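You operate a simulated robot arm through the tools that you are given. There is no shell and no other tool.

You are at the controls of a simulated two-armed robot. One attempt, no reset.

## Task
Polish the gummed rail of grey machine five till a blank slides.
Fine: use the polishing pad and put it back; with the rail cover shut again, blank 5 slides into the die mouth. The machine stays off, its lock pin in. Set down upright: polishing pad. Where these are worked on the way, their far stop is far enough and under half their travel is too little: rail cover. What is to be rubbed or washed off counts as gone when no trace of it is left.

Only the result counts: the job must be done as asked and must still hold three seconds after the hand-in. Knocking over, shifting, dropping, spilling or breaking anything else fails it. A push-on lid holds only when it is set on centred and level and pressed home; a screw cap is set on level and turned clockwise until tight.

## Robot
Two 7-joint arms with fingered hands on one trunk that stands fixed in place. Base frame: the origin is at the foot of the trunk, x ahead of it, y to its left, z up. Lengths are in m, angles in degrees, forces in N, time in s.
The left shoulder is at [0.07, 0.142, 1.339], the right one opposite. With the tool pointing down near the work surface each hand reaches from about 0.1 to 0.72 m from the base axis, measured 20 degrees to its own side. Payload 3.6 kg a hand.
The tool frame of a hand sits at the grasp point between the pads (the TCP): z along the fingers, y along the line on which they close. The tips reach 0.025 m beyond it. The gripper opens to 0.088 m. The gripper's body begins 0.029 m behind the TCP. The gripper is a hand of 5 fingers: y runs from the thumb to the fingers, the wrist lies at [-0.013, -0.097, -0.162] in the tool frame, and closing takes about 1.5 s.
Orientation is told as [roll, pitch, yaw] about the base's x, y, z axes, in that order, counted from this pose: with the fingers straight down and the wrist toward the robot, the tool's x, y and z point along [0, 1, 0], [1, 0, 0] and [0, 0, -1] of the base frame.

## Interface
- The arms move only by the tool servo_tool. It takes "left_steps", "right_steps" or both (then of equal length, played together; a hand with none holds still); each is a list of rows, each an object of numbers (a shift or turn left out is 0, a gripper value left out holds the last): "rx", "ry", "rz": the turn, a rotation vector about the tool's x, y, z in degrees; "tx", "ty", "tz": the shift along the tool's x, y, z in m. In form: [{"rx": .., "ry": .., "rz": .., "tx": .., "ty": .., "tz": ..}, ...]. A call has 1 to 20 rows; each row is the pose to reach, as a shift and turn from the pose commanded when the call began, along the tool's axes at that moment. "left_grip" and "right_grip" are, for a hand that has rows, the closure, from 0 (fully open) to 1 (shut), set as the call begins (left out, the last holds). A row lasts 0.2 s, in which the tool goes at most 0.05 m and 8.6 degrees; a call with a longer step from one row to the next is refused whole, and so is a gripper value outside its range. Where a pose cannot be reached the arm comes as near as it can. A force on the tool above 90 N (or 10 N above the force at the start of the call, whichever is more), or a blocked arm, ends the call early, and 0.2 s more pass. Each finger travels about 0.072 m/s and halts on what it meets, pressing with about 33 N; the grip force reading is that of the motor and also rises with nothing between the fingers. The clock runs only during rows and for 0.2 s after the last one: add rows that repeat a pose to give the fingers time. The reply holds the time, the measured pose of the TCP, the force on the tool along the base axes, the opening and the grip force, in the units named above and with some noise, with the torque about the TCP (base axes, N m) and any sound that the robot's microphone picked up.
- Cameras (640 x 400 px; columns grow to the right, rows downward): "scene" is now at [0.1291, 0.0274, 1.5661]; the picture's right is [0.29, -0.96, 0.00], its down [-0.61, -0.18, -0.77] and it looks along [0.73, 0.22, -0.64] (base axes); focal length 219 px, centre (320, 200). "left" rides on the left gripper at [-0.059, -0.079, -0.105] in its tool frame; the picture's right is [-0.73, -0.32, 0.61], its down [0.62, -0.68, 0.38] and it looks along [0.29, 0.66, 0.70] (tool axes); focal length 234 px, centre (320, 200). "right" rides on the right gripper at [0.059, -0.079, -0.105] in its tool frame; the picture's right is [-0.73, 0.32, -0.61], its down [-0.62, -0.68, 0.38] and it looks along [-0.29, 0.66, 0.70] (tool axes); focal length 234 px, centre (320, 200). There is no depth. A picture from a camera that has moved, and an enlarged one, comes with that camera's place and axes in the base frame and with its lens. The place of the scene camera against the robot may be out by one fixed shift of up to 0.012 m in any direction.
- camera(camera): a new picture of that camera. No time passes.
- slide_trunk(by): slides the trunk up (or, below 0, down) by that many m; the arms and the scene camera ride with it, the base frame stays. It gives what a move gives, with no picture.
- curl_fingers(index, middle, ring, little, thumb_bend, thumb_turn, hand): sets how far each is bent, from 0 (flat) to 1 (curled in); at 0.3 the hand is open as for a grip, at 0.7 the pads meet at the TCP. One left out holds its place. A second passes; each finger stops where it meets its share of the squeeze, and holds until it gets a number again. A gripper value or a shape takes the hand back. It gives what a move gives, with no picture; readings hold the bend of each and the force on index, middle, ring, little, thumb and palm. thumb_turn goes from beside the hand (0) to across from the fingers (1), as for a grip.
- preshape(shape, hand): the hand has 5 fingers and takes this shape, open, in about a second: jaw (thumb against the fingers, like two jaws); tri (thumb and two fingers); tip (a fingertip pinch); poke (one finger out to press); point (the index stretched); flat (the hand flat); cup (the hand cupped); fist (a fist). The gripper value then closes the fingers along that shape, each until it touches; the sizes above hold for jaw. It gives what a move gives, with no picture.
- pan_tilt(pan, tilt): turns the head with the scene camera to pan (to the left, within 86 degrees either way) and tilt (down, from -29 to 69), counted from straight ahead of the robot. It gives what a move gives.
- enlarge(camera, box): a new picture of the part [left, top, right, bottom] of that camera's present view, enlarged. No time passes.
- hand_in(): hands the job in; it is judged then, once.

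Nothing tells you positions but the pictures and the camera data. Unless the task says otherwise, let go and move clear before handing in.

The tools are called after "Emit:" as a command line: name --argument value ..., lists and objects as JSON in quotes. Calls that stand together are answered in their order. servo_tool: Moves the arms, as the interface text tells. Its arguments: {"type":"object","properties":{"left_steps":{"type":"array","items":{"type":"object","properties":{"rx":{"type":"number"},"ry":{"type":"number"},"rz":{"type":"number"},"tx":{"type":"number"},"ty":{"type":"number"},"tz":{"type":"number"}}}},"left_grip":{"type":"number"},"right_steps":{"type":"array","items":{"type":"object","properties":{"rx":{"type":"number"},"ry":{"type":"number"},"rz":{"type":"number"},"tx":{"type":"number"},"ty":{"type":"number"},"tz":{"type":"number"}}}},"right_grip":{"type":"number"}},"required":[]} The other tools are called the same way: slide_trunk (by) slides the trunk up or down; preshape (shape, hand) gives the hand a shape; curl_fingers (index, middle, ring, little, thumb_bend, thumb_turn, hand) moves the fingers one by one; pan_tilt (pan, tilt) turns the head that bears the scene camera; camera (camera) takes a picture; enlarge (camera, box) takes an enlarged picture of a part of a camera's view; hand_in () hands the job in.

At the start:

```text
clock: 0.0
left_tcp_pos: [0.3796, 0.4224, 1.4154]
left_tcp_rot: [0.1, 0.0, 0.2]
left_wrist_force: [-0.4, -1.1, -0.3]
left_wrist_torque: [0.03, -0.02, -0.02]
left_grip_width: 0.0874
left_grip_force: 0.0
left_shape: jaw
left_bend: [0.3, 0.3, 0.3, 0.3, 0.3, 0.98]
left_finger forces: [0.0, 0.2, 0.1, 0.1, 0.0, 0.1]
right_tcp_pos: [0.3427, 0.0645, 1.363]
right_tcp_rot: [0.0, 0.0, -0.1]
right_wrist_force: [0.0, 1.0, 0.1]
right_wrist_torque: [-0.02, 0.01, 0.04]
right_grip_width: 0.0878
right_grip_force: 0.1
right_shape: jaw
right_bend: [0.3, 0.3, 0.3, 0.3, 0.3, 0.98]
right_finger forces: [0.1, 0.1, 0.0, 0.0, 0.1, 0.0]
trunk travel left (down, up): [-0.875, 0.065]
head pan, tilt: [16.7, 39.9]
```

scene: 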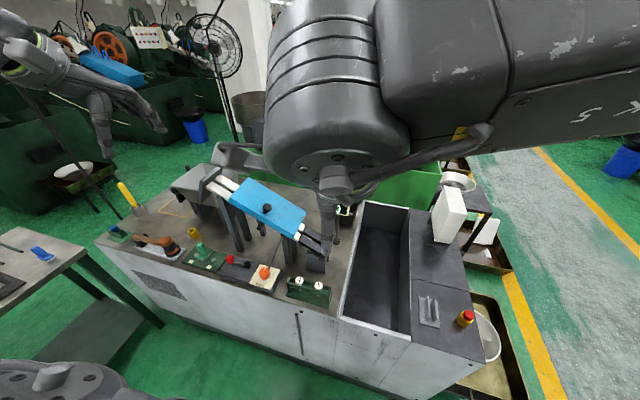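
right: 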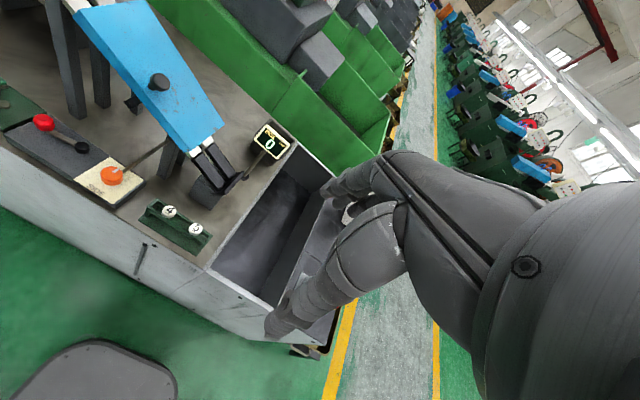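
left: 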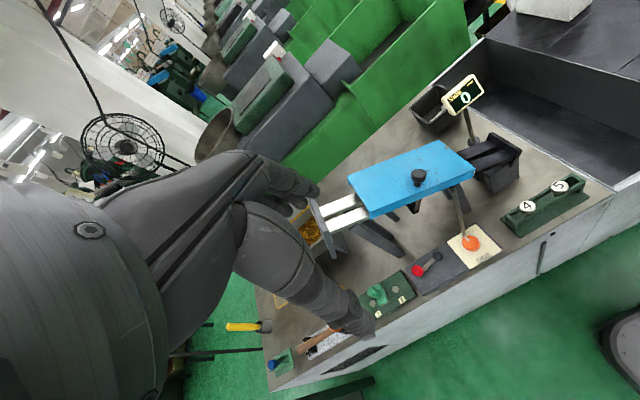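

I see a grey machine with a sloped rail under a blue cover, a control row in front, blanks marked 4 and 5, and my right arm blocks part of the view. I will take closer pictures to identify everything before moving.

Emit:
enlarge --camera "scene" --box '[90, 150, 350, 320]'

Emit:
enlarge --camera "left" --box '[220, 60, 620, 390]'

Emit:
enlarge --camera "right" --box '[0, 0, 340, 300]'

```text
2.35 times, centred on (220, 235) of scene
camera zoom: at [0.1291, 0.0274, 1.5661], right [0.29, -0.96, 0.0], down [-0.61, -0.18, -0.77], along [0.73, 0.22, -0.64], focal length 516 px, centre (555, 118)
```

zoom: 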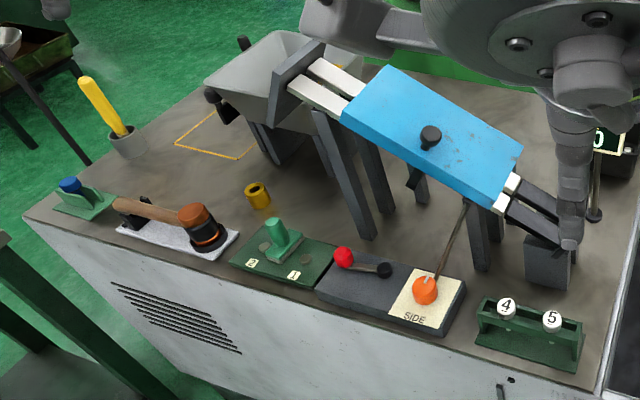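

```text
1.21 times, centred on (420, 225) of left
camera zoom: at [0.3005, 0.3634, 1.5208], right [-0.32, -0.73, -0.61], down [-0.68, 0.62, -0.38], along [0.66, 0.29, -0.7], focal length 284 px, centre (199, 170)
```

zoom: 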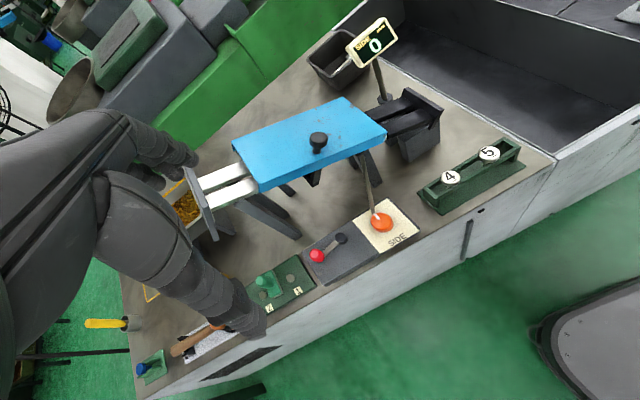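

```text
1.33 times, centred on (170, 150) of right
camera zoom: at [0.2622, 0.1222, 1.469], right [0.32, -0.73, 0.61], down [-0.68, -0.62, -0.38], along [0.66, -0.29, -0.7], focal length 312 px, centre (520, 267)
```

zoom: 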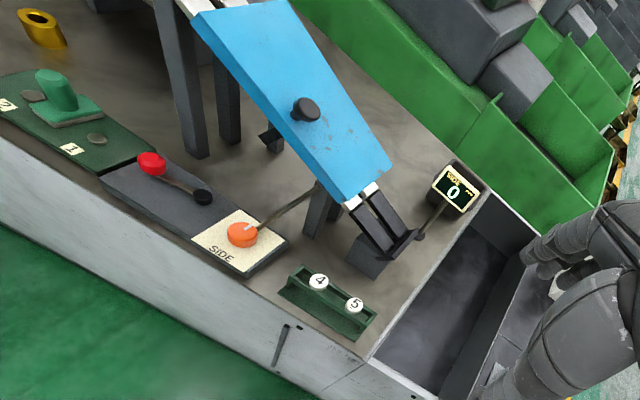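

The blue cover knob is at about (0.56, 0.33, 1.12) and blank 5 at about (0.47, 0.14, 0.91). My right hand hides the die mouth, so I move it aside to the right at its present height.

Emit:
servo_tool --right_steps '[{"tx": -0.04}, {"tx": -0.08}, {"tx": -0.12}, {"tx": -0.16}, {"tx": -0.2, "ty": -0.02}, {"tx": -0.24, "ty": -0.04}, {"tx": -0.28, "ty": -0.06}, {"tx": -0.3, "ty": -0.08}]'

Emit:
camera --camera "scene"

```text
clock: 1.8
left_tcp_pos: [0.3805, 0.423, 1.4145]
left_tcp_rot: [0.0, 0.0, 0.2]
left_wrist_force: [1.0, 1.2, -0.3]
left_wrist_torque: [-0.01, -0.01, 0.0]
left_grip_width: 0.0875
left_grip_force: 0.0
left_shape: jaw
left_bend: [0.3, 0.3, 0.3, 0.3, 0.3, 0.98]
left_finger forces: [0.0, 0.0, 0.0, 0.1, 0.0, 0.0]
right_tcp_pos: [0.3164, -0.1858, 1.3668]
right_tcp_rot: [-0.1, 0.1, 0.0]
right_wrist_force: [-0.1, 0.3, -0.3]
right_wrist_torque: [-0.02, -0.01, 0.02]
right_grip_width: 0.0879
right_grip_force: 0.1
right_shape: jaw
right_bend: [0.3, 0.3, 0.3, 0.3, 0.3, 0.98]
right_finger forces: [0.0, 0.1, 0.1, 0.0, 0.1, 0.0]
right hand out of reach, approached as far as the arm can: row 6, 7, 8
trunk travel left (down, up): [-0.875, 0.065]
head pan, tilt: [16.7, 39.9]
```

```text
taken
camera scene: at [0.1305, 0.0282, 1.566], right [0.29, -0.96, 0.0], down [-0.62, -0.18, -0.77], along [0.73, 0.22, -0.64], focal length 219 px, centre (320, 200)
```

scene: 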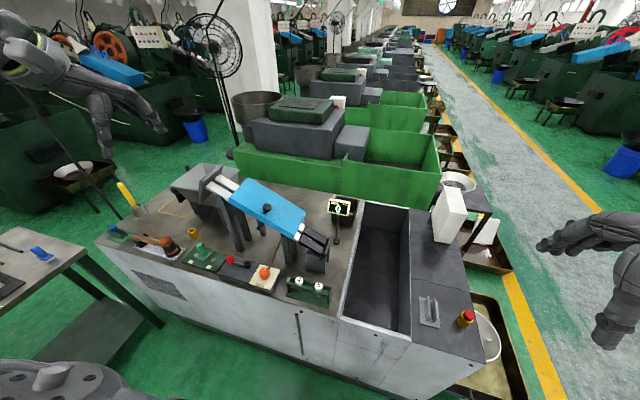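

The view is now clear: the machine with the covered rail in the middle, and a side bench at the left with a blue thing on it. I enlarge the parts to read them.

Emit:
enlarge --camera "scene" --box '[160, 220, 340, 310]'

Emit:
enlarge --camera "scene" --box '[90, 160, 250, 280]'

Emit:
enlarge --camera "scene" --box '[220, 165, 370, 280]'

Emit:
enlarge --camera "scene" --box '[0, 210, 140, 310]'

Emit:
enlarge --camera "scene" --box '[370, 170, 520, 360]'

Emit:
camera --camera "left"

```text
3.56 times, centred on (250, 265) of scene
camera zoom: at [0.1305, 0.0282, 1.566], right [0.29, -0.96, 0.0], down [-0.62, -0.18, -0.77], along [0.73, 0.22, -0.64], focal length 780 px, centre (569, -31)
```

zoom: 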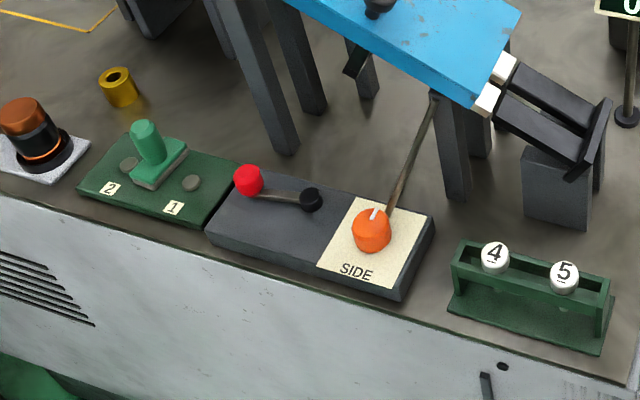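

```text
3.33 times, centred on (170, 220) of scene
camera zoom: at [0.1305, 0.0282, 1.566], right [0.29, -0.96, 0.0], down [-0.62, -0.18, -0.77], along [0.73, 0.22, -0.64], focal length 731 px, centre (820, 133)
```

zoom: 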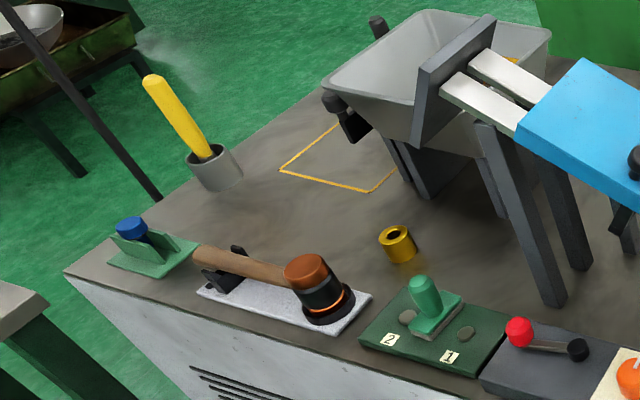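

```text
3.48 times, centred on (295, 222) of scene
camera zoom: at [0.1305, 0.0282, 1.566], right [0.29, -0.96, 0.0], down [-0.62, -0.18, -0.77], along [0.73, 0.22, -0.64], focal length 763 px, centre (407, 122)
```

zoom: 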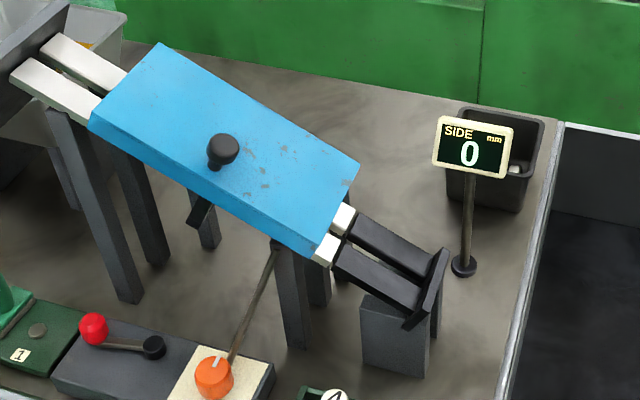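

```text
4.00 times, centred on (70, 260) of scene
camera zoom: at [0.1305, 0.0282, 1.566], right [0.29, -0.96, 0.0], down [-0.62, -0.18, -0.77], along [0.73, 0.22, -0.64], focal length 877 px, centre (1320, -40)
```

zoom: 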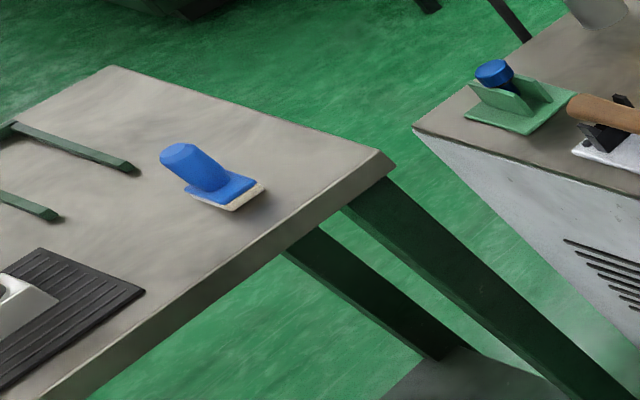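

```text
2.11 times, centred on (445, 265) of scene
camera zoom: at [0.1305, 0.0282, 1.566], right [0.29, -0.96, 0.0], down [-0.62, -0.18, -0.77], along [0.73, 0.22, -0.64], focal length 462 px, centre (57, 63)
```

zoom: 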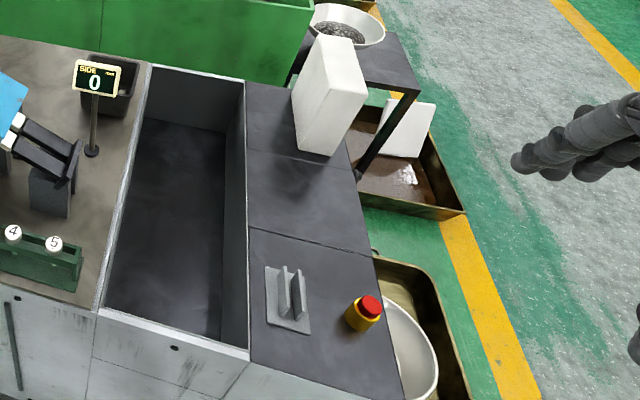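

```text
taken
camera left: at [0.302, 0.3642, 1.5202], right [-0.32, -0.73, -0.61], down [-0.68, 0.62, -0.38], along [0.66, 0.29, -0.7], focal length 234 px, centre (320, 200)
```

left: 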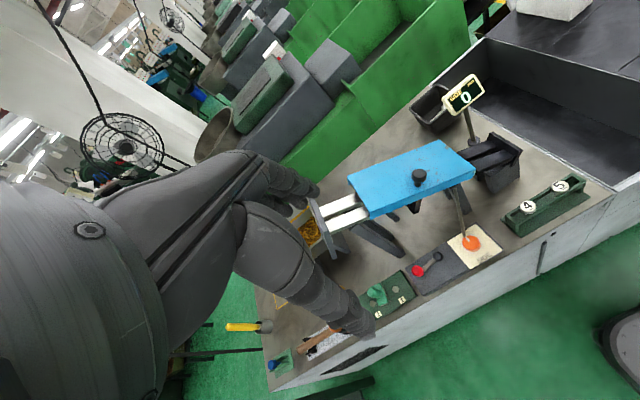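

I see a green-handled pad with a pale sole on a green tray (marks 1 and 2), a blue pad on the side bench, and something blue in a green stand at the far left. I zoom in further to tell which is the polishing pad, the lock pin and the cover hinge.

Emit:
enlarge --camera "scene" --box '[180, 235, 230, 275]'

Emit:
enlarge --camera "scene" --box '[225, 250, 285, 295]'

Emit:
enlarge --camera "scene" --box '[20, 240, 60, 265]'

Emit:
enlarge --camera "scene" --box '[105, 220, 150, 250]'

Emit:
enlarge --camera "scene" --box '[240, 180, 310, 235]'

Emit:
enlarge --camera "scene" --box '[290, 220, 350, 310]'

Emit:
enlarge --camera "scene" --box '[165, 155, 255, 215]'

Emit:
enlarge --camera "scene" --box '[410, 285, 490, 335]'

```text
10.00 times, centred on (205, 255) of scene
camera zoom: at [0.1305, 0.0282, 1.566], right [0.29, -0.96, 0.0], down [-0.62, -0.18, -0.77], along [0.73, 0.22, -0.64], focal length 2193 px, centre (1470, -350)
```

zoom: 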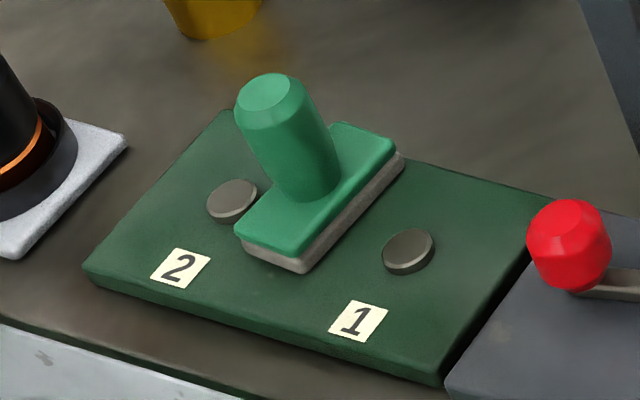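

```text
8.89 times, centred on (255, 272) of scene
camera zoom: at [0.1305, 0.0282, 1.566], right [0.29, -0.96, 0.0], down [-0.62, -0.18, -0.77], along [0.73, 0.22, -0.64], focal length 1949 px, centre (898, -444)
```

zoom: 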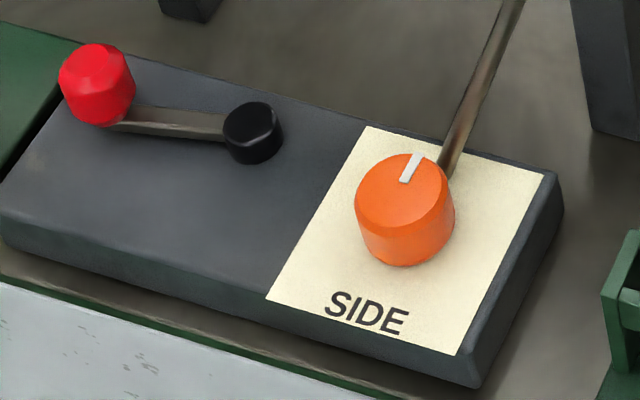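

```text
16.00 times, centred on (40, 252) of scene
camera zoom: at [0.1305, 0.0282, 1.566], right [0.29, -0.96, 0.0], down [-0.62, -0.18, -0.77], along [0.73, 0.22, -0.64], focal length 3508 px, centre (4800, -640)
```

zoom: 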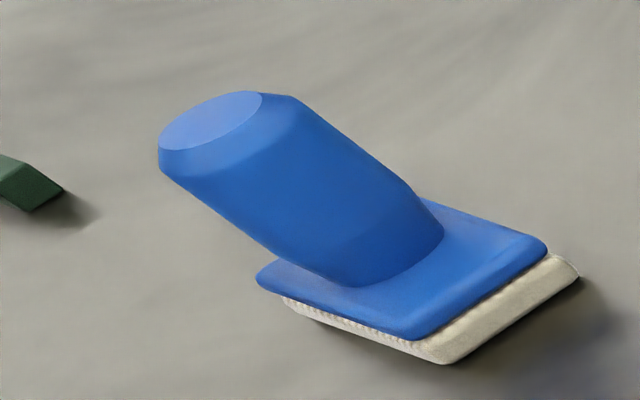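

```text
13.33 times, centred on (128, 235) of scene
camera zoom: at [0.1305, 0.0282, 1.566], right [0.29, -0.96, 0.0], down [-0.62, -0.18, -0.77], along [0.73, 0.22, -0.64], focal length 2924 px, centre (2887, -267)
```

zoom: 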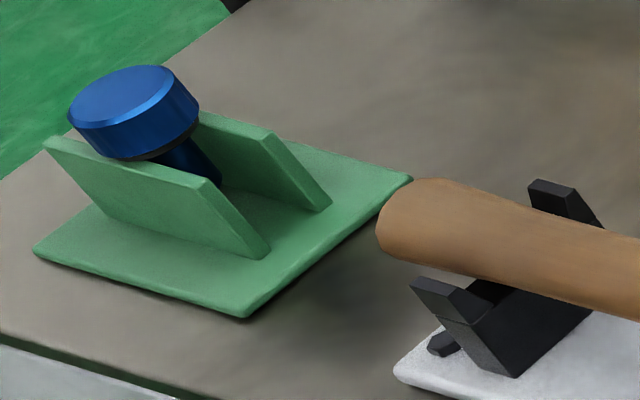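

```text
7.27 times, centred on (275, 208) of scene
camera zoom: at [0.1305, 0.0282, 1.566], right [0.29, -0.96, 0.0], down [-0.62, -0.18, -0.77], along [0.73, 0.22, -0.64], focal length 1595 px, centre (647, 146)
```

zoom: 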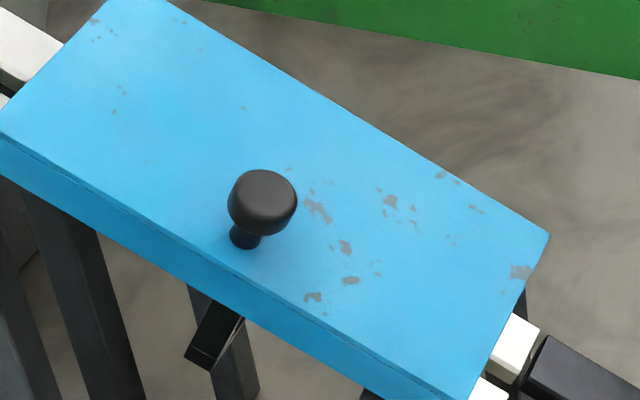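

```text
4.44 times, centred on (320, 265) of scene
camera zoom: at [0.1305, 0.0282, 1.566], right [0.29, -0.96, 0.0], down [-0.62, -0.18, -0.77], along [0.73, 0.22, -0.64], focal length 975 px, centre (320, -89)
```

zoom: 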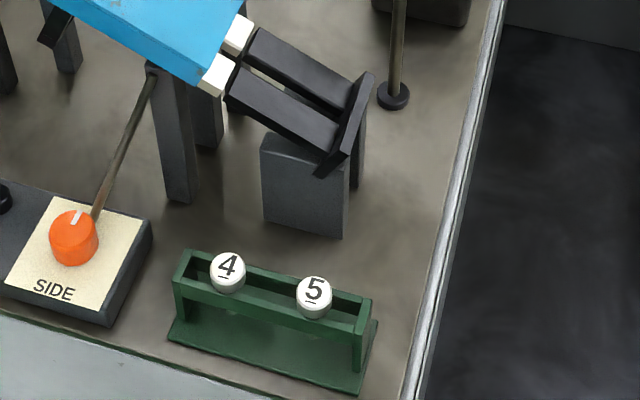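

```text
6.67 times, centred on (210, 185) of scene
camera zoom: at [0.1305, 0.0282, 1.566], right [0.29, -0.96, 0.0], down [-0.62, -0.18, -0.77], along [0.73, 0.22, -0.64], focal length 1462 px, centre (1053, 300)
```

zoom: 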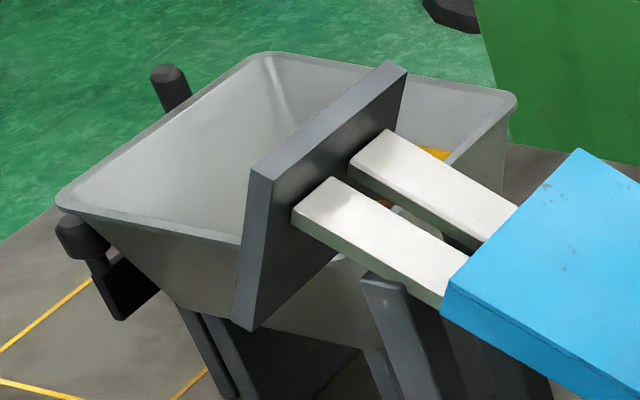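

```text
8.00 times, centred on (450, 310) of scene
camera zoom: at [0.1305, 0.0282, 1.566], right [0.29, -0.96, 0.0], down [-0.62, -0.18, -0.77], along [0.73, 0.22, -0.64], focal length 1754 px, centre (-720, -680)
```

zoom: 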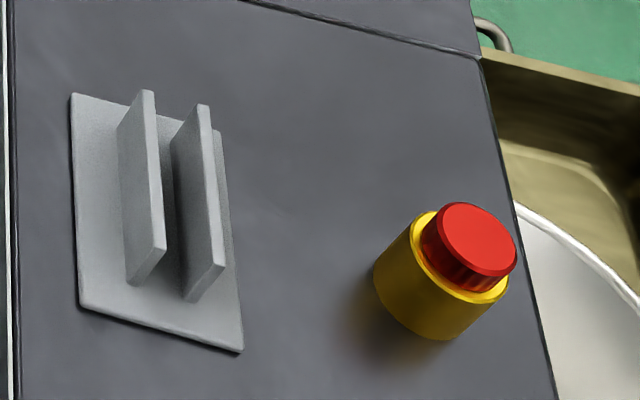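

There are two candidate pads (green on the machine tray, blue with a felt sole on the side bench) and it matters which is the polishing pad. I look closer at the remaining fittings, the bench, and the machine front before deciding.

Emit:
enlarge --camera "scene" --box '[180, 220, 210, 240]'

Emit:
enlarge --camera "scene" --box '[0, 220, 60, 310]'

Emit:
enlarge --camera "scene" --box '[280, 290, 400, 380]'

Emit:
enlarge --camera "scene" --box '[130, 230, 190, 270]'

Emit:
enlarge --camera "scene" --box '[315, 190, 365, 250]'

Emit:
enlarge --camera "left" --box '[360, 60, 600, 260]'

Emit:
pan_tilt --pan 60 --tilt 45

Emit:
camera --camera "scene"

```text
16.00 times, centred on (195, 230) of scene
camera zoom: at [0.1305, 0.0282, 1.566], right [0.29, -0.96, 0.0], down [-0.62, -0.18, -0.77], along [0.73, 0.22, -0.64], focal length 3508 px, centre (2320, -280)
```

zoom: 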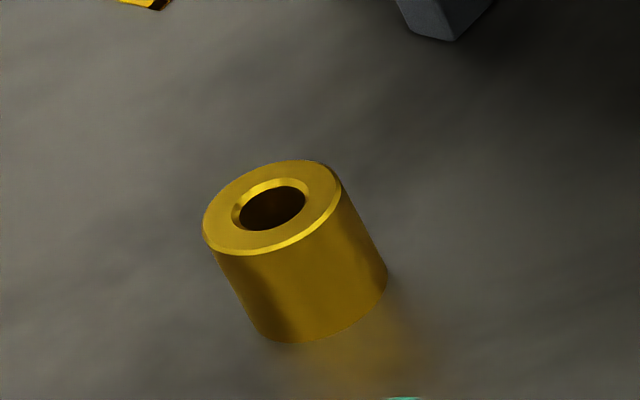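

```text
4.44 times, centred on (30, 265) of scene
camera zoom: at [0.1305, 0.0282, 1.566], right [0.29, -0.96, 0.0], down [-0.62, -0.18, -0.77], along [0.73, 0.22, -0.64], focal length 975 px, centre (1609, -89)
```

zoom: 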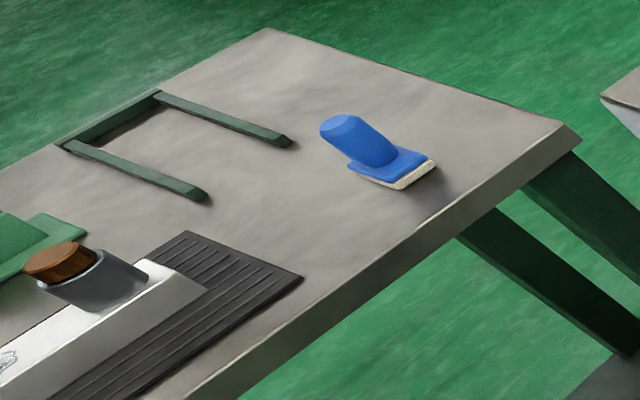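

```text
4.44 times, centred on (340, 335) of scene
camera zoom: at [0.1305, 0.0282, 1.566], right [0.29, -0.96, 0.0], down [-0.62, -0.18, -0.77], along [0.73, 0.22, -0.64], focal length 975 px, centre (231, -400)
```

zoom: 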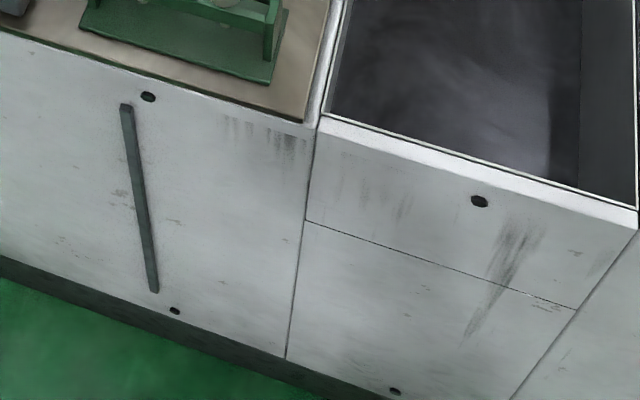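

```text
10.00 times, centred on (160, 250) of scene
camera zoom: at [0.1305, 0.0282, 1.566], right [0.29, -0.96, 0.0], down [-0.62, -0.18, -0.77], along [0.73, 0.22, -0.64], focal length 2193 px, centre (1920, -300)
```

zoom: 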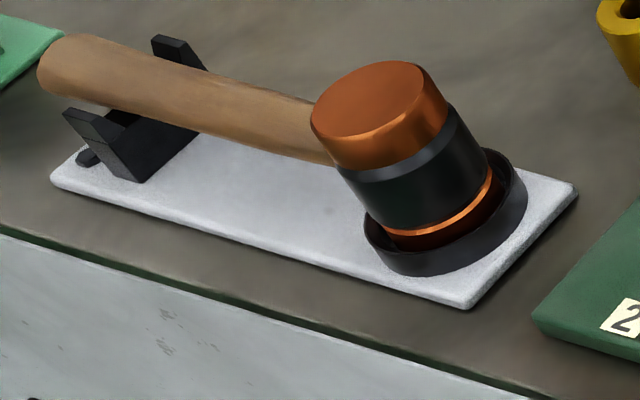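

```text
6.67 times, centred on (340, 220) of scene
camera zoom: at [0.1305, 0.0282, 1.566], right [0.29, -0.96, 0.0], down [-0.62, -0.18, -0.77], along [0.73, 0.22, -0.64], focal length 1462 px, centre (187, 67)
```

zoom: 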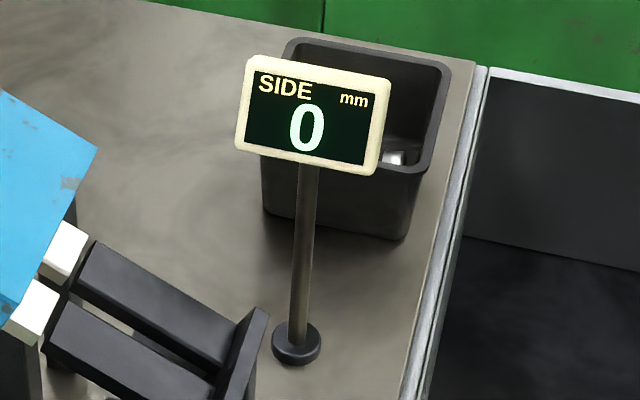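

```text
2.00 times, centred on (480, 160) of left
camera zoom: at [0.302, 0.3642, 1.5202], right [-0.32, -0.73, -0.61], down [-0.68, 0.62, -0.38], along [0.66, 0.29, -0.7], focal length 468 px, centre (0, 280)
```

zoom: 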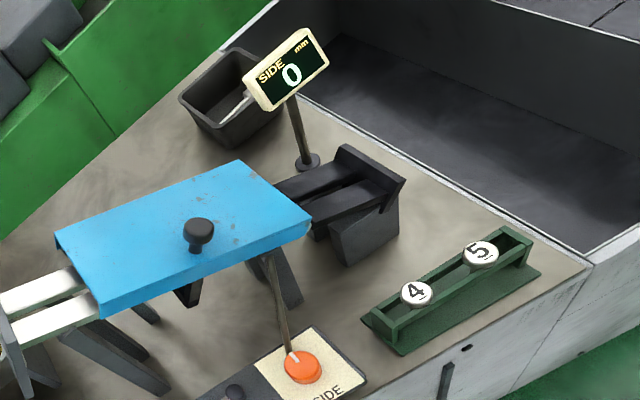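

```text
clock: 2.9
left_tcp_pos: [0.379, 0.4227, 1.4153]
left_tcp_rot: [0.1, 0.1, 0.1]
left_wrist_force: [0.5, -0.7, 0.0]
left_wrist_torque: [0.03, 0.01, 0.01]
left_grip_width: 0.0876
left_grip_force: 0.1
left_shape: jaw
left_bend: [0.3, 0.3, 0.3, 0.3, 0.3, 0.98]
left_finger forces: [0.0, 0.0, 0.0, 0.0, 0.1, 0.0]
right_tcp_pos: [0.3156, -0.1877, 1.3663]
right_tcp_rot: [0.0, 0.1, 0.0]
right_wrist_force: [-0.7, -0.3, -1.2]
right_wrist_torque: [-0.01, 0.02, 0.02]
right_grip_width: 0.0877
right_grip_force: 0.1
right_shape: jaw
right_bend: [0.3, 0.3, 0.3, 0.3, 0.3, 0.98]
right_finger forces: [0.0, 0.0, 0.0, 0.1, 0.1, 0.1]
trunk travel left (down, up): [-0.875, 0.065]
head pan, tilt: [60.0, 45.0]
```

```text
taken
camera scene: at [0.0886, 0.0734, 1.5587], right [0.87, -0.5, 0.0], down [-0.35, -0.61, -0.71], along [0.35, 0.61, -0.71], focal length 219 px, centre (320, 200)
```

scene: 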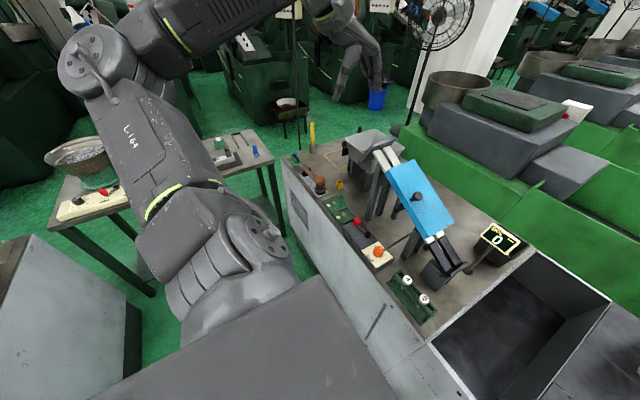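

The side bench with the blue pad is about 1.3 m away, out of reach, so the green-handled pad on this machine's tray is the one to use. I zoom in from this angle to check the cover, its hinge and the remaining parts.

Emit:
enlarge --camera "scene" --box '[285, 115, 405, 235]'

Emit:
enlarge --camera "scene" --box '[370, 140, 500, 290]'

Emit:
enlarge --camera "scene" --box '[40, 120, 290, 230]'

Emit:
enlarge --camera "scene" --box '[280, 140, 350, 200]'

```text
3.33 times, centred on (345, 175) of scene
camera zoom: at [0.0886, 0.0734, 1.5587], right [0.87, -0.5, 0.0], down [-0.35, -0.61, -0.71], along [0.35, 0.61, -0.71], focal length 731 px, centre (237, 283)
```

zoom: 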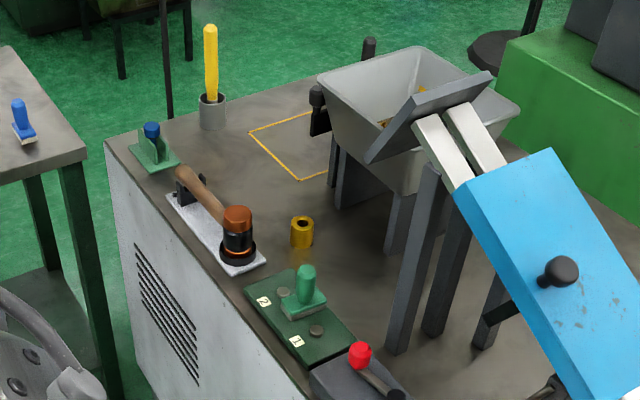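

```text
2.67 times, centred on (435, 215) of scene
camera zoom: at [0.0886, 0.0734, 1.5587], right [0.87, -0.5, 0.0], down [-0.35, -0.61, -0.71], along [0.35, 0.61, -0.71], focal length 585 px, centre (13, 160)
```

zoom: 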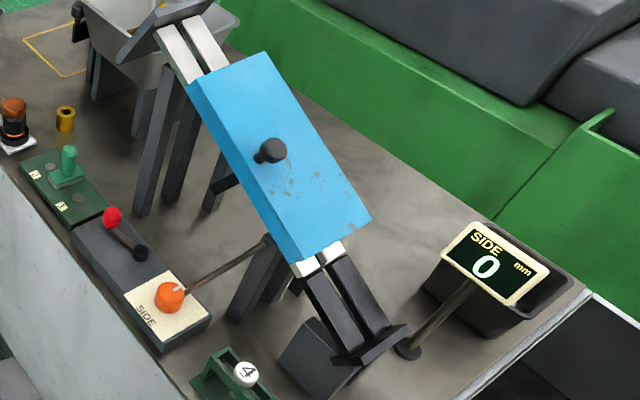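

```text
2.56 times, centred on (165, 175) of scene
camera zoom: at [0.0886, 0.0734, 1.5587], right [0.87, -0.5, 0.0], down [-0.35, -0.61, -0.71], along [0.35, 0.61, -0.71], focal length 561 px, centre (717, 264)
```

zoom: 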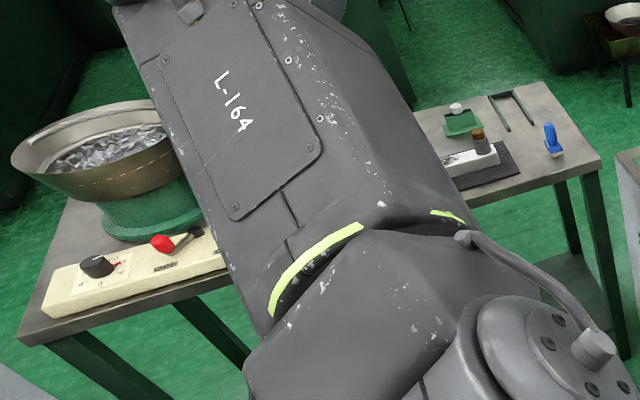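

```text
6.67 times, centred on (315, 170) of scene
camera zoom: at [0.0886, 0.0734, 1.5587], right [0.87, -0.5, 0.0], down [-0.35, -0.61, -0.71], along [0.35, 0.61, -0.71], focal length 1462 px, centre (353, 400)
```

zoom: 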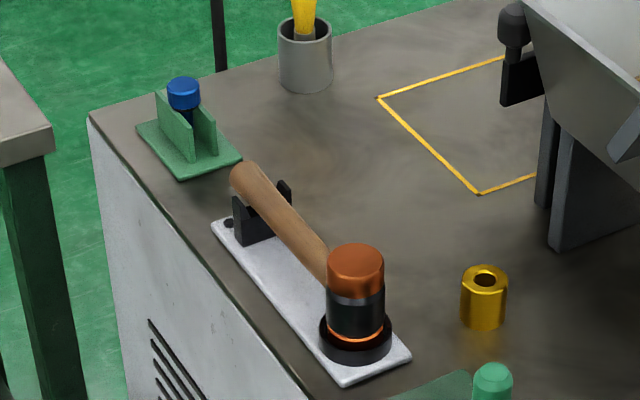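

The cover's knob sits near the front edge, so it is probably hinged at the back. I pan the head back and bring the left hand down in front of the machine for a close look at the rail, cover and pad.

Emit:
pan_tilt --pan 30 --tilt 42

Emit:
servo_tool --left_steps '[{"tx": -0.022, "ty": -0.008, "tz": 0.027}, {"tx": -0.044, "ty": -0.016, "tz": 0.053}, {"tx": -0.066, "ty": -0.024, "tz": 0.08}, {"tx": -0.088, "ty": -0.032, "tz": 0.106}, {"tx": -0.11, "ty": -0.04, "tz": 0.133}, {"tx": -0.132, "ty": -0.048, "tz": 0.159}, {"tx": -0.154, "ty": -0.056, "tz": 0.186}, {"tx": -0.176, "ty": -0.064, "tz": 0.212}, {"tx": -0.198, "ty": -0.072, "tz": 0.239}, {"tx": -0.22, "ty": -0.08, "tz": 0.265}]'

Emit:
camera --camera "left"

Emit:
camera --camera "scene"

```text
clock: 3.9
left_tcp_pos: [0.3783, 0.4226, 1.4149]
left_tcp_rot: [0.0, 0.0, 0.1]
left_wrist_force: [-1.0, 0.3, -0.1]
left_wrist_torque: [0.03, -0.03, -0.02]
left_grip_width: 0.0878
left_grip_force: 0.1
left_shape: jaw
left_bend: [0.3, 0.3, 0.3, 0.3, 0.3, 0.98]
left_finger forces: [0.0, 0.0, 0.1, 0.0, 0.1, 0.0]
right_tcp_pos: [0.3151, -0.1874, 1.3679]
right_tcp_rot: [0.0, 0.1, -0.1]
right_wrist_force: [0.0, 0.4, 0.3]
right_wrist_torque: [-0.02, 0.01, 0.0]
right_grip_width: 0.0878
right_grip_force: 0.0
right_shape: jaw
right_bend: [0.3, 0.3, 0.3, 0.3, 0.3, 0.98]
right_finger forces: [0.1, 0.0, 0.0, 0.0, 0.0, 0.0]
trunk travel left (down, up): [-0.875, 0.065]
head pan, tilt: [30.0, 42.0]
```

```text
clock: 6.0
left_tcp_pos: [0.4078, 0.2134, 1.1376]
left_tcp_rot: [0.1, 0.1, 0.1]
left_wrist_force: [0.7, -0.6, 0.5]
left_wrist_torque: [0.0, 0.01, -0.01]
left_grip_width: 0.0877
left_grip_force: 0.1
left_shape: jaw
left_bend: [0.3, 0.3, 0.3, 0.3, 0.3, 0.98]
left_finger forces: [0.0, 0.0, 0.0, 0.0, 0.1, 0.0]
left hand out of reach, approached as far as the arm can: row 5, 6, 7, 8, 9, 10
right_tcp_pos: [0.3177, -0.1888, 1.3673]
right_tcp_rot: [0.1, 0.2, -0.2]
right_wrist_force: [-0.2, 0.2, 0.4]
right_wrist_torque: [0.01, 0.02, 0.02]
right_grip_width: 0.0878
right_grip_force: 0.1
right_shape: jaw
right_bend: [0.3, 0.3, 0.3, 0.3, 0.3, 0.98]
right_finger forces: [0.0, 0.1, 0.0, 0.1, 0.0, 0.0]
trunk travel left (down, up): [-0.875, 0.065]
head pan, tilt: [30.0, 42.0]
```

```text
taken
camera left: at [0.3287, 0.1554, 1.2429], right [-0.32, -0.73, -0.61], down [-0.68, 0.62, -0.38], along [0.66, 0.29, -0.7], focal length 234 px, centre (320, 200)
```

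left: 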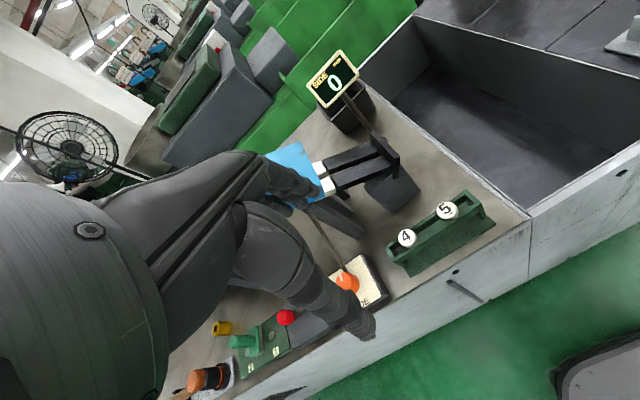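

```text
taken
camera scene: at [0.1229, 0.0435, 1.5629], right [0.5, -0.87, 0.0], down [-0.58, -0.33, -0.74], along [0.64, 0.37, -0.67], focal length 219 px, centre (320, 200)
```

scene: 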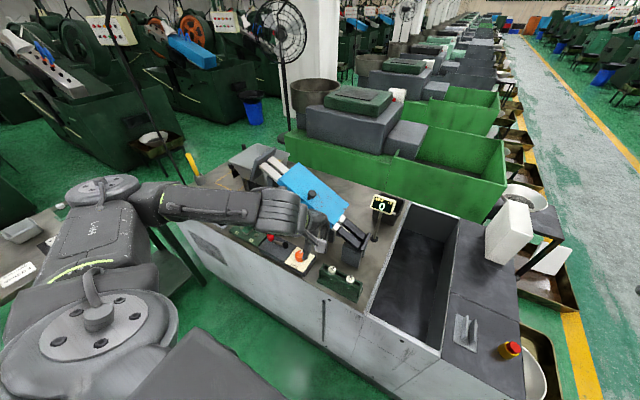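

The left hand is now at (0.41, 0.21, 1.14); it blocks its own view of the upper rail but shows the lower end and the blanks well. I enlarge those.

Emit:
enlarge --camera "left" --box '[380, 180, 500, 280]'

Emit:
enlarge --camera "left" --box '[260, 120, 430, 260]'

Emit:
enlarge --camera "left" --box '[170, 300, 310, 390]'

Emit:
enlarge --camera "scene" --box '[220, 140, 380, 270]'

```text
4.00 times, centred on (440, 230) of left
camera zoom: at [0.3287, 0.1554, 1.2429], right [-0.32, -0.73, -0.61], down [-0.68, 0.62, -0.38], along [0.66, 0.29, -0.7], focal length 937 px, centre (-160, 80)
```

zoom: 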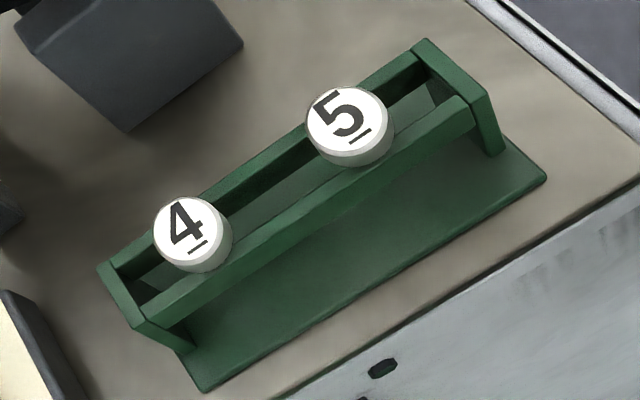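

```text
2.86 times, centred on (345, 190) of left
camera zoom: at [0.3287, 0.1554, 1.2429], right [-0.32, -0.73, -0.61], down [-0.68, 0.62, -0.38], along [0.66, 0.29, -0.7], focal length 669 px, centre (249, 229)
```

zoom: 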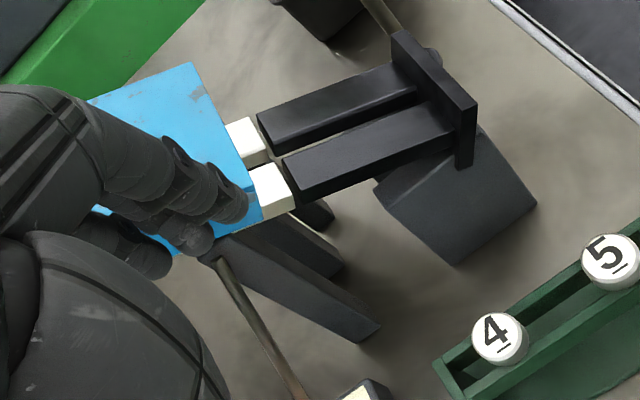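

```text
4.44 times, centred on (240, 345) of left
camera zoom: at [0.3287, 0.1554, 1.2429], right [-0.32, -0.73, -0.61], down [-0.68, 0.62, -0.38], along [0.66, 0.29, -0.7], focal length 1041 px, centre (676, -444)
```

zoom: 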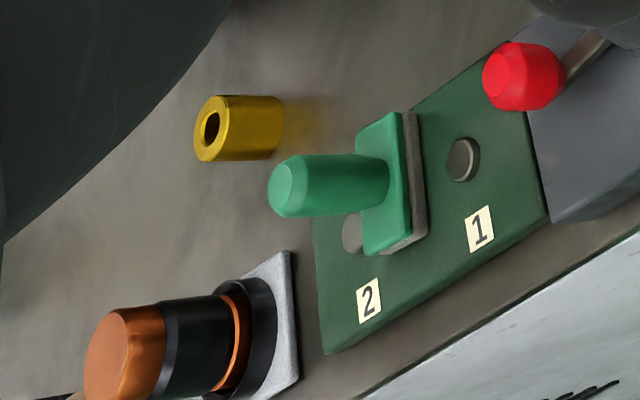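

```text
3.08 times, centred on (300, 205) of scene
camera zoom: at [0.1229, 0.0435, 1.5629], right [0.5, -0.87, 0.0], down [-0.58, -0.33, -0.74], along [0.64, 0.37, -0.67], focal length 675 px, centre (382, 185)
```

zoom: 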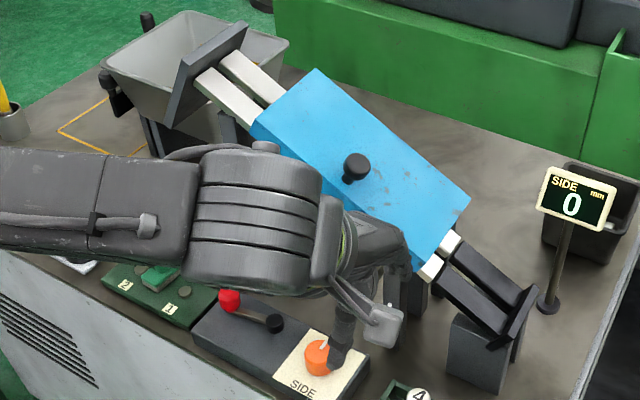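

I see that the black bars with the end plate below the white rails form the die mouth, and the rack heads are about 29 mm across. I withdraw the left hand up and left, and bring the right hand back over for a second viewing angle of the rail.

Emit:
servo_tool --left_steps '[{"tz": -0.04}, {"tz": -0.08, "tx": 0.02}, {"tz": -0.12, "tx": 0.05}, {"tz": -0.16, "tx": 0.08}, {"tz": -0.2, "tx": 0.11}, {"tz": -0.23, "tx": 0.14}, {"tz": -0.25, "tx": 0.18}, {"tz": -0.27, "tx": 0.22}]' --right_steps '[{"tx": 0.03}, {"tx": 0.06}, {"tx": 0.1}, {"tx": 0.14}, {"tx": 0.18}, {"tx": 0.21}, {"tx": 0.23}, {"tx": 0.25}]'

Emit:
camera --camera "left"

Emit:
camera --camera "right"

```text
clock: 7.8
left_tcp_pos: [0.4572, 0.426, 1.3986]
left_tcp_rot: [-0.1, 0.0, 0.0]
left_wrist_force: [-0.2, 1.3, -0.4]
left_wrist_torque: [-0.03, 0.0, -0.02]
left_grip_width: 0.0876
left_grip_force: 0.1
left_shape: jaw
left_bend: [0.3, 0.3, 0.3, 0.3, 0.3, 0.98]
left_finger forces: [0.0, 0.1, 0.1, 0.0, 0.0, 0.1]
left hand out of reach, approached as far as the arm can: row 5, 6, 7, 8
right_tcp_pos: [0.321, 0.0642, 1.3649]
right_tcp_rot: [-0.1, 0.1, -0.2]
right_wrist_force: [0.3, 0.3, -0.3]
right_wrist_torque: [-0.03, -0.02, -0.03]
right_grip_width: 0.0875
right_grip_force: 0.0
right_shape: jaw
right_bend: [0.3, 0.3, 0.3, 0.3, 0.3, 0.98]
right_finger forces: [0.0, 0.1, 0.0, 0.0, 0.1, 0.0]
trunk travel left (down, up): [-0.875, 0.065]
head pan, tilt: [30.0, 42.0]
```

```text
taken
camera left: at [0.3781, 0.3674, 1.5034], right [-0.32, -0.73, -0.61], down [-0.68, 0.62, -0.38], along [0.66, 0.29, -0.7], focal length 234 px, centre (320, 200)
```

left: 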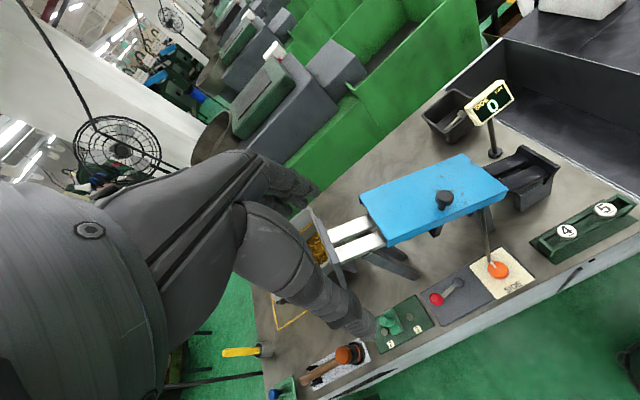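

```text
taken
camera right: at [0.2423, 0.1228, 1.4712], right [0.32, -0.73, 0.61], down [-0.68, -0.62, -0.38], along [0.66, -0.29, -0.7], focal length 234 px, centre (320, 200)
```

right: 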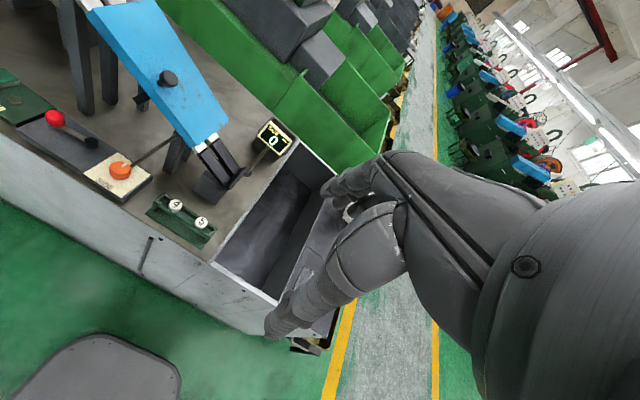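

Both hand cameras now see the rail and cover from two well-separated places. I take enlarged pictures of the same parts from both to fix positions.

Emit:
enlarge --camera "left" --box '[300, 140, 460, 280]'

Emit:
enlarge --camera "left" --box '[420, 140, 580, 240]'

Emit:
enlarge --camera "right" --box '[60, 0, 260, 125]'

Emit:
enlarge --camera "right" --box '[120, 120, 280, 260]'

Emit:
enlarge --camera "left" --box '[360, 285, 440, 365]'

Emit:
enlarge --camera "right" --box '[0, 60, 110, 150]'

```text
2.86 times, centred on (380, 210) of left
camera zoom: at [0.3781, 0.3674, 1.5034], right [-0.32, -0.73, -0.61], down [-0.68, 0.62, -0.38], along [0.66, 0.29, -0.7], focal length 669 px, centre (149, 171)
```

zoom: 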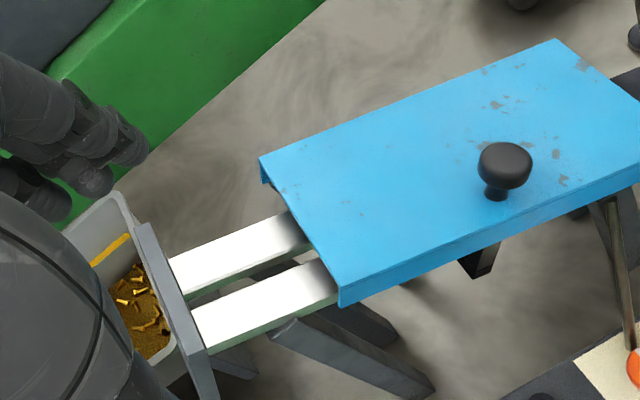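

```text
4.00 times, centred on (500, 190) of left
camera zoom: at [0.3781, 0.3674, 1.5034], right [-0.32, -0.73, -0.61], down [-0.68, 0.62, -0.38], along [0.66, 0.29, -0.7], focal length 937 px, centre (-400, 240)
```

zoom: 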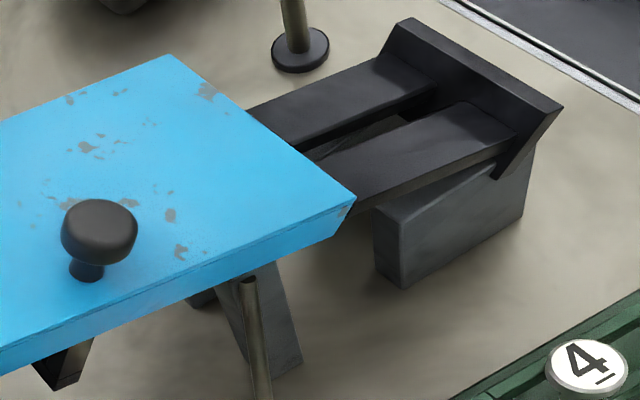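

```text
3.20 times, centred on (160, 62) of right
camera zoom: at [0.2423, 0.1228, 1.4712], right [0.32, -0.73, 0.61], down [-0.68, -0.62, -0.38], along [0.66, -0.29, -0.7], focal length 749 px, centre (832, 640)
```

zoom: 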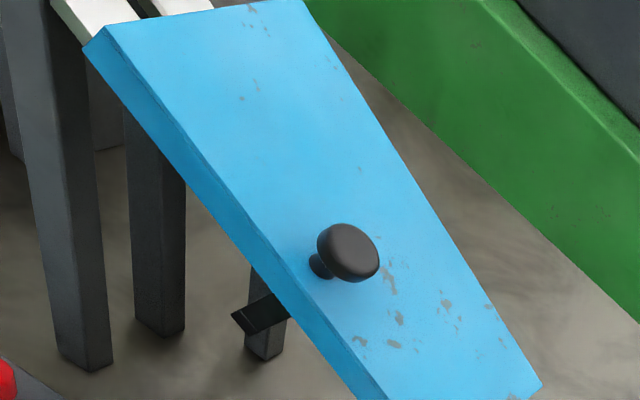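

```text
2.86 times, centred on (200, 190) of right
camera zoom: at [0.2423, 0.1228, 1.4712], right [0.32, -0.73, 0.61], down [-0.68, -0.62, -0.38], along [0.66, -0.29, -0.7], focal length 669 px, centre (663, 229)
```

zoom: 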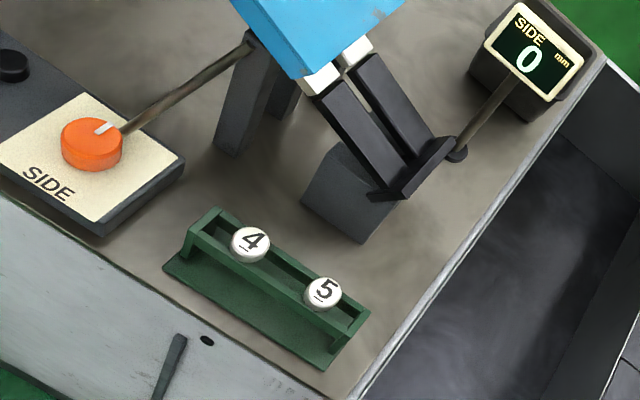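

```text
5.00 times, centred on (400, 325) of left
camera zoom: at [0.3781, 0.3674, 1.5034], right [-0.32, -0.73, -0.61], down [-0.68, 0.62, -0.38], along [0.66, 0.29, -0.7], focal length 1171 px, centre (-80, -425)
```

zoom: 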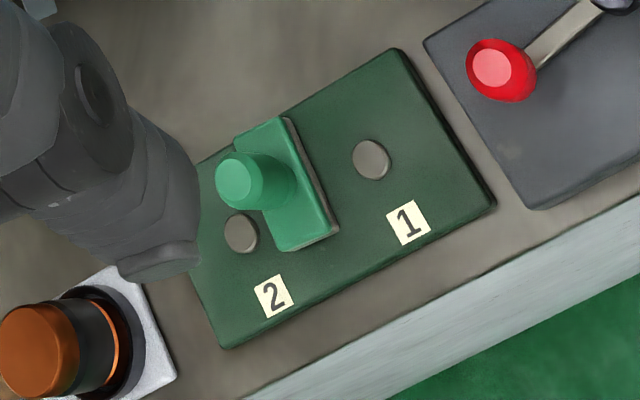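

```text
4.44 times, centred on (55, 105) of right
camera zoom: at [0.2423, 0.1228, 1.4712], right [0.32, -0.73, 0.61], down [-0.68, -0.62, -0.38], along [0.66, -0.29, -0.7], focal length 1041 px, centre (1498, 622)
```

zoom: 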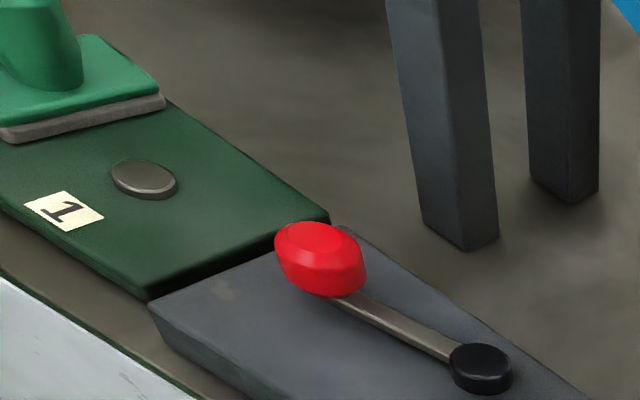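

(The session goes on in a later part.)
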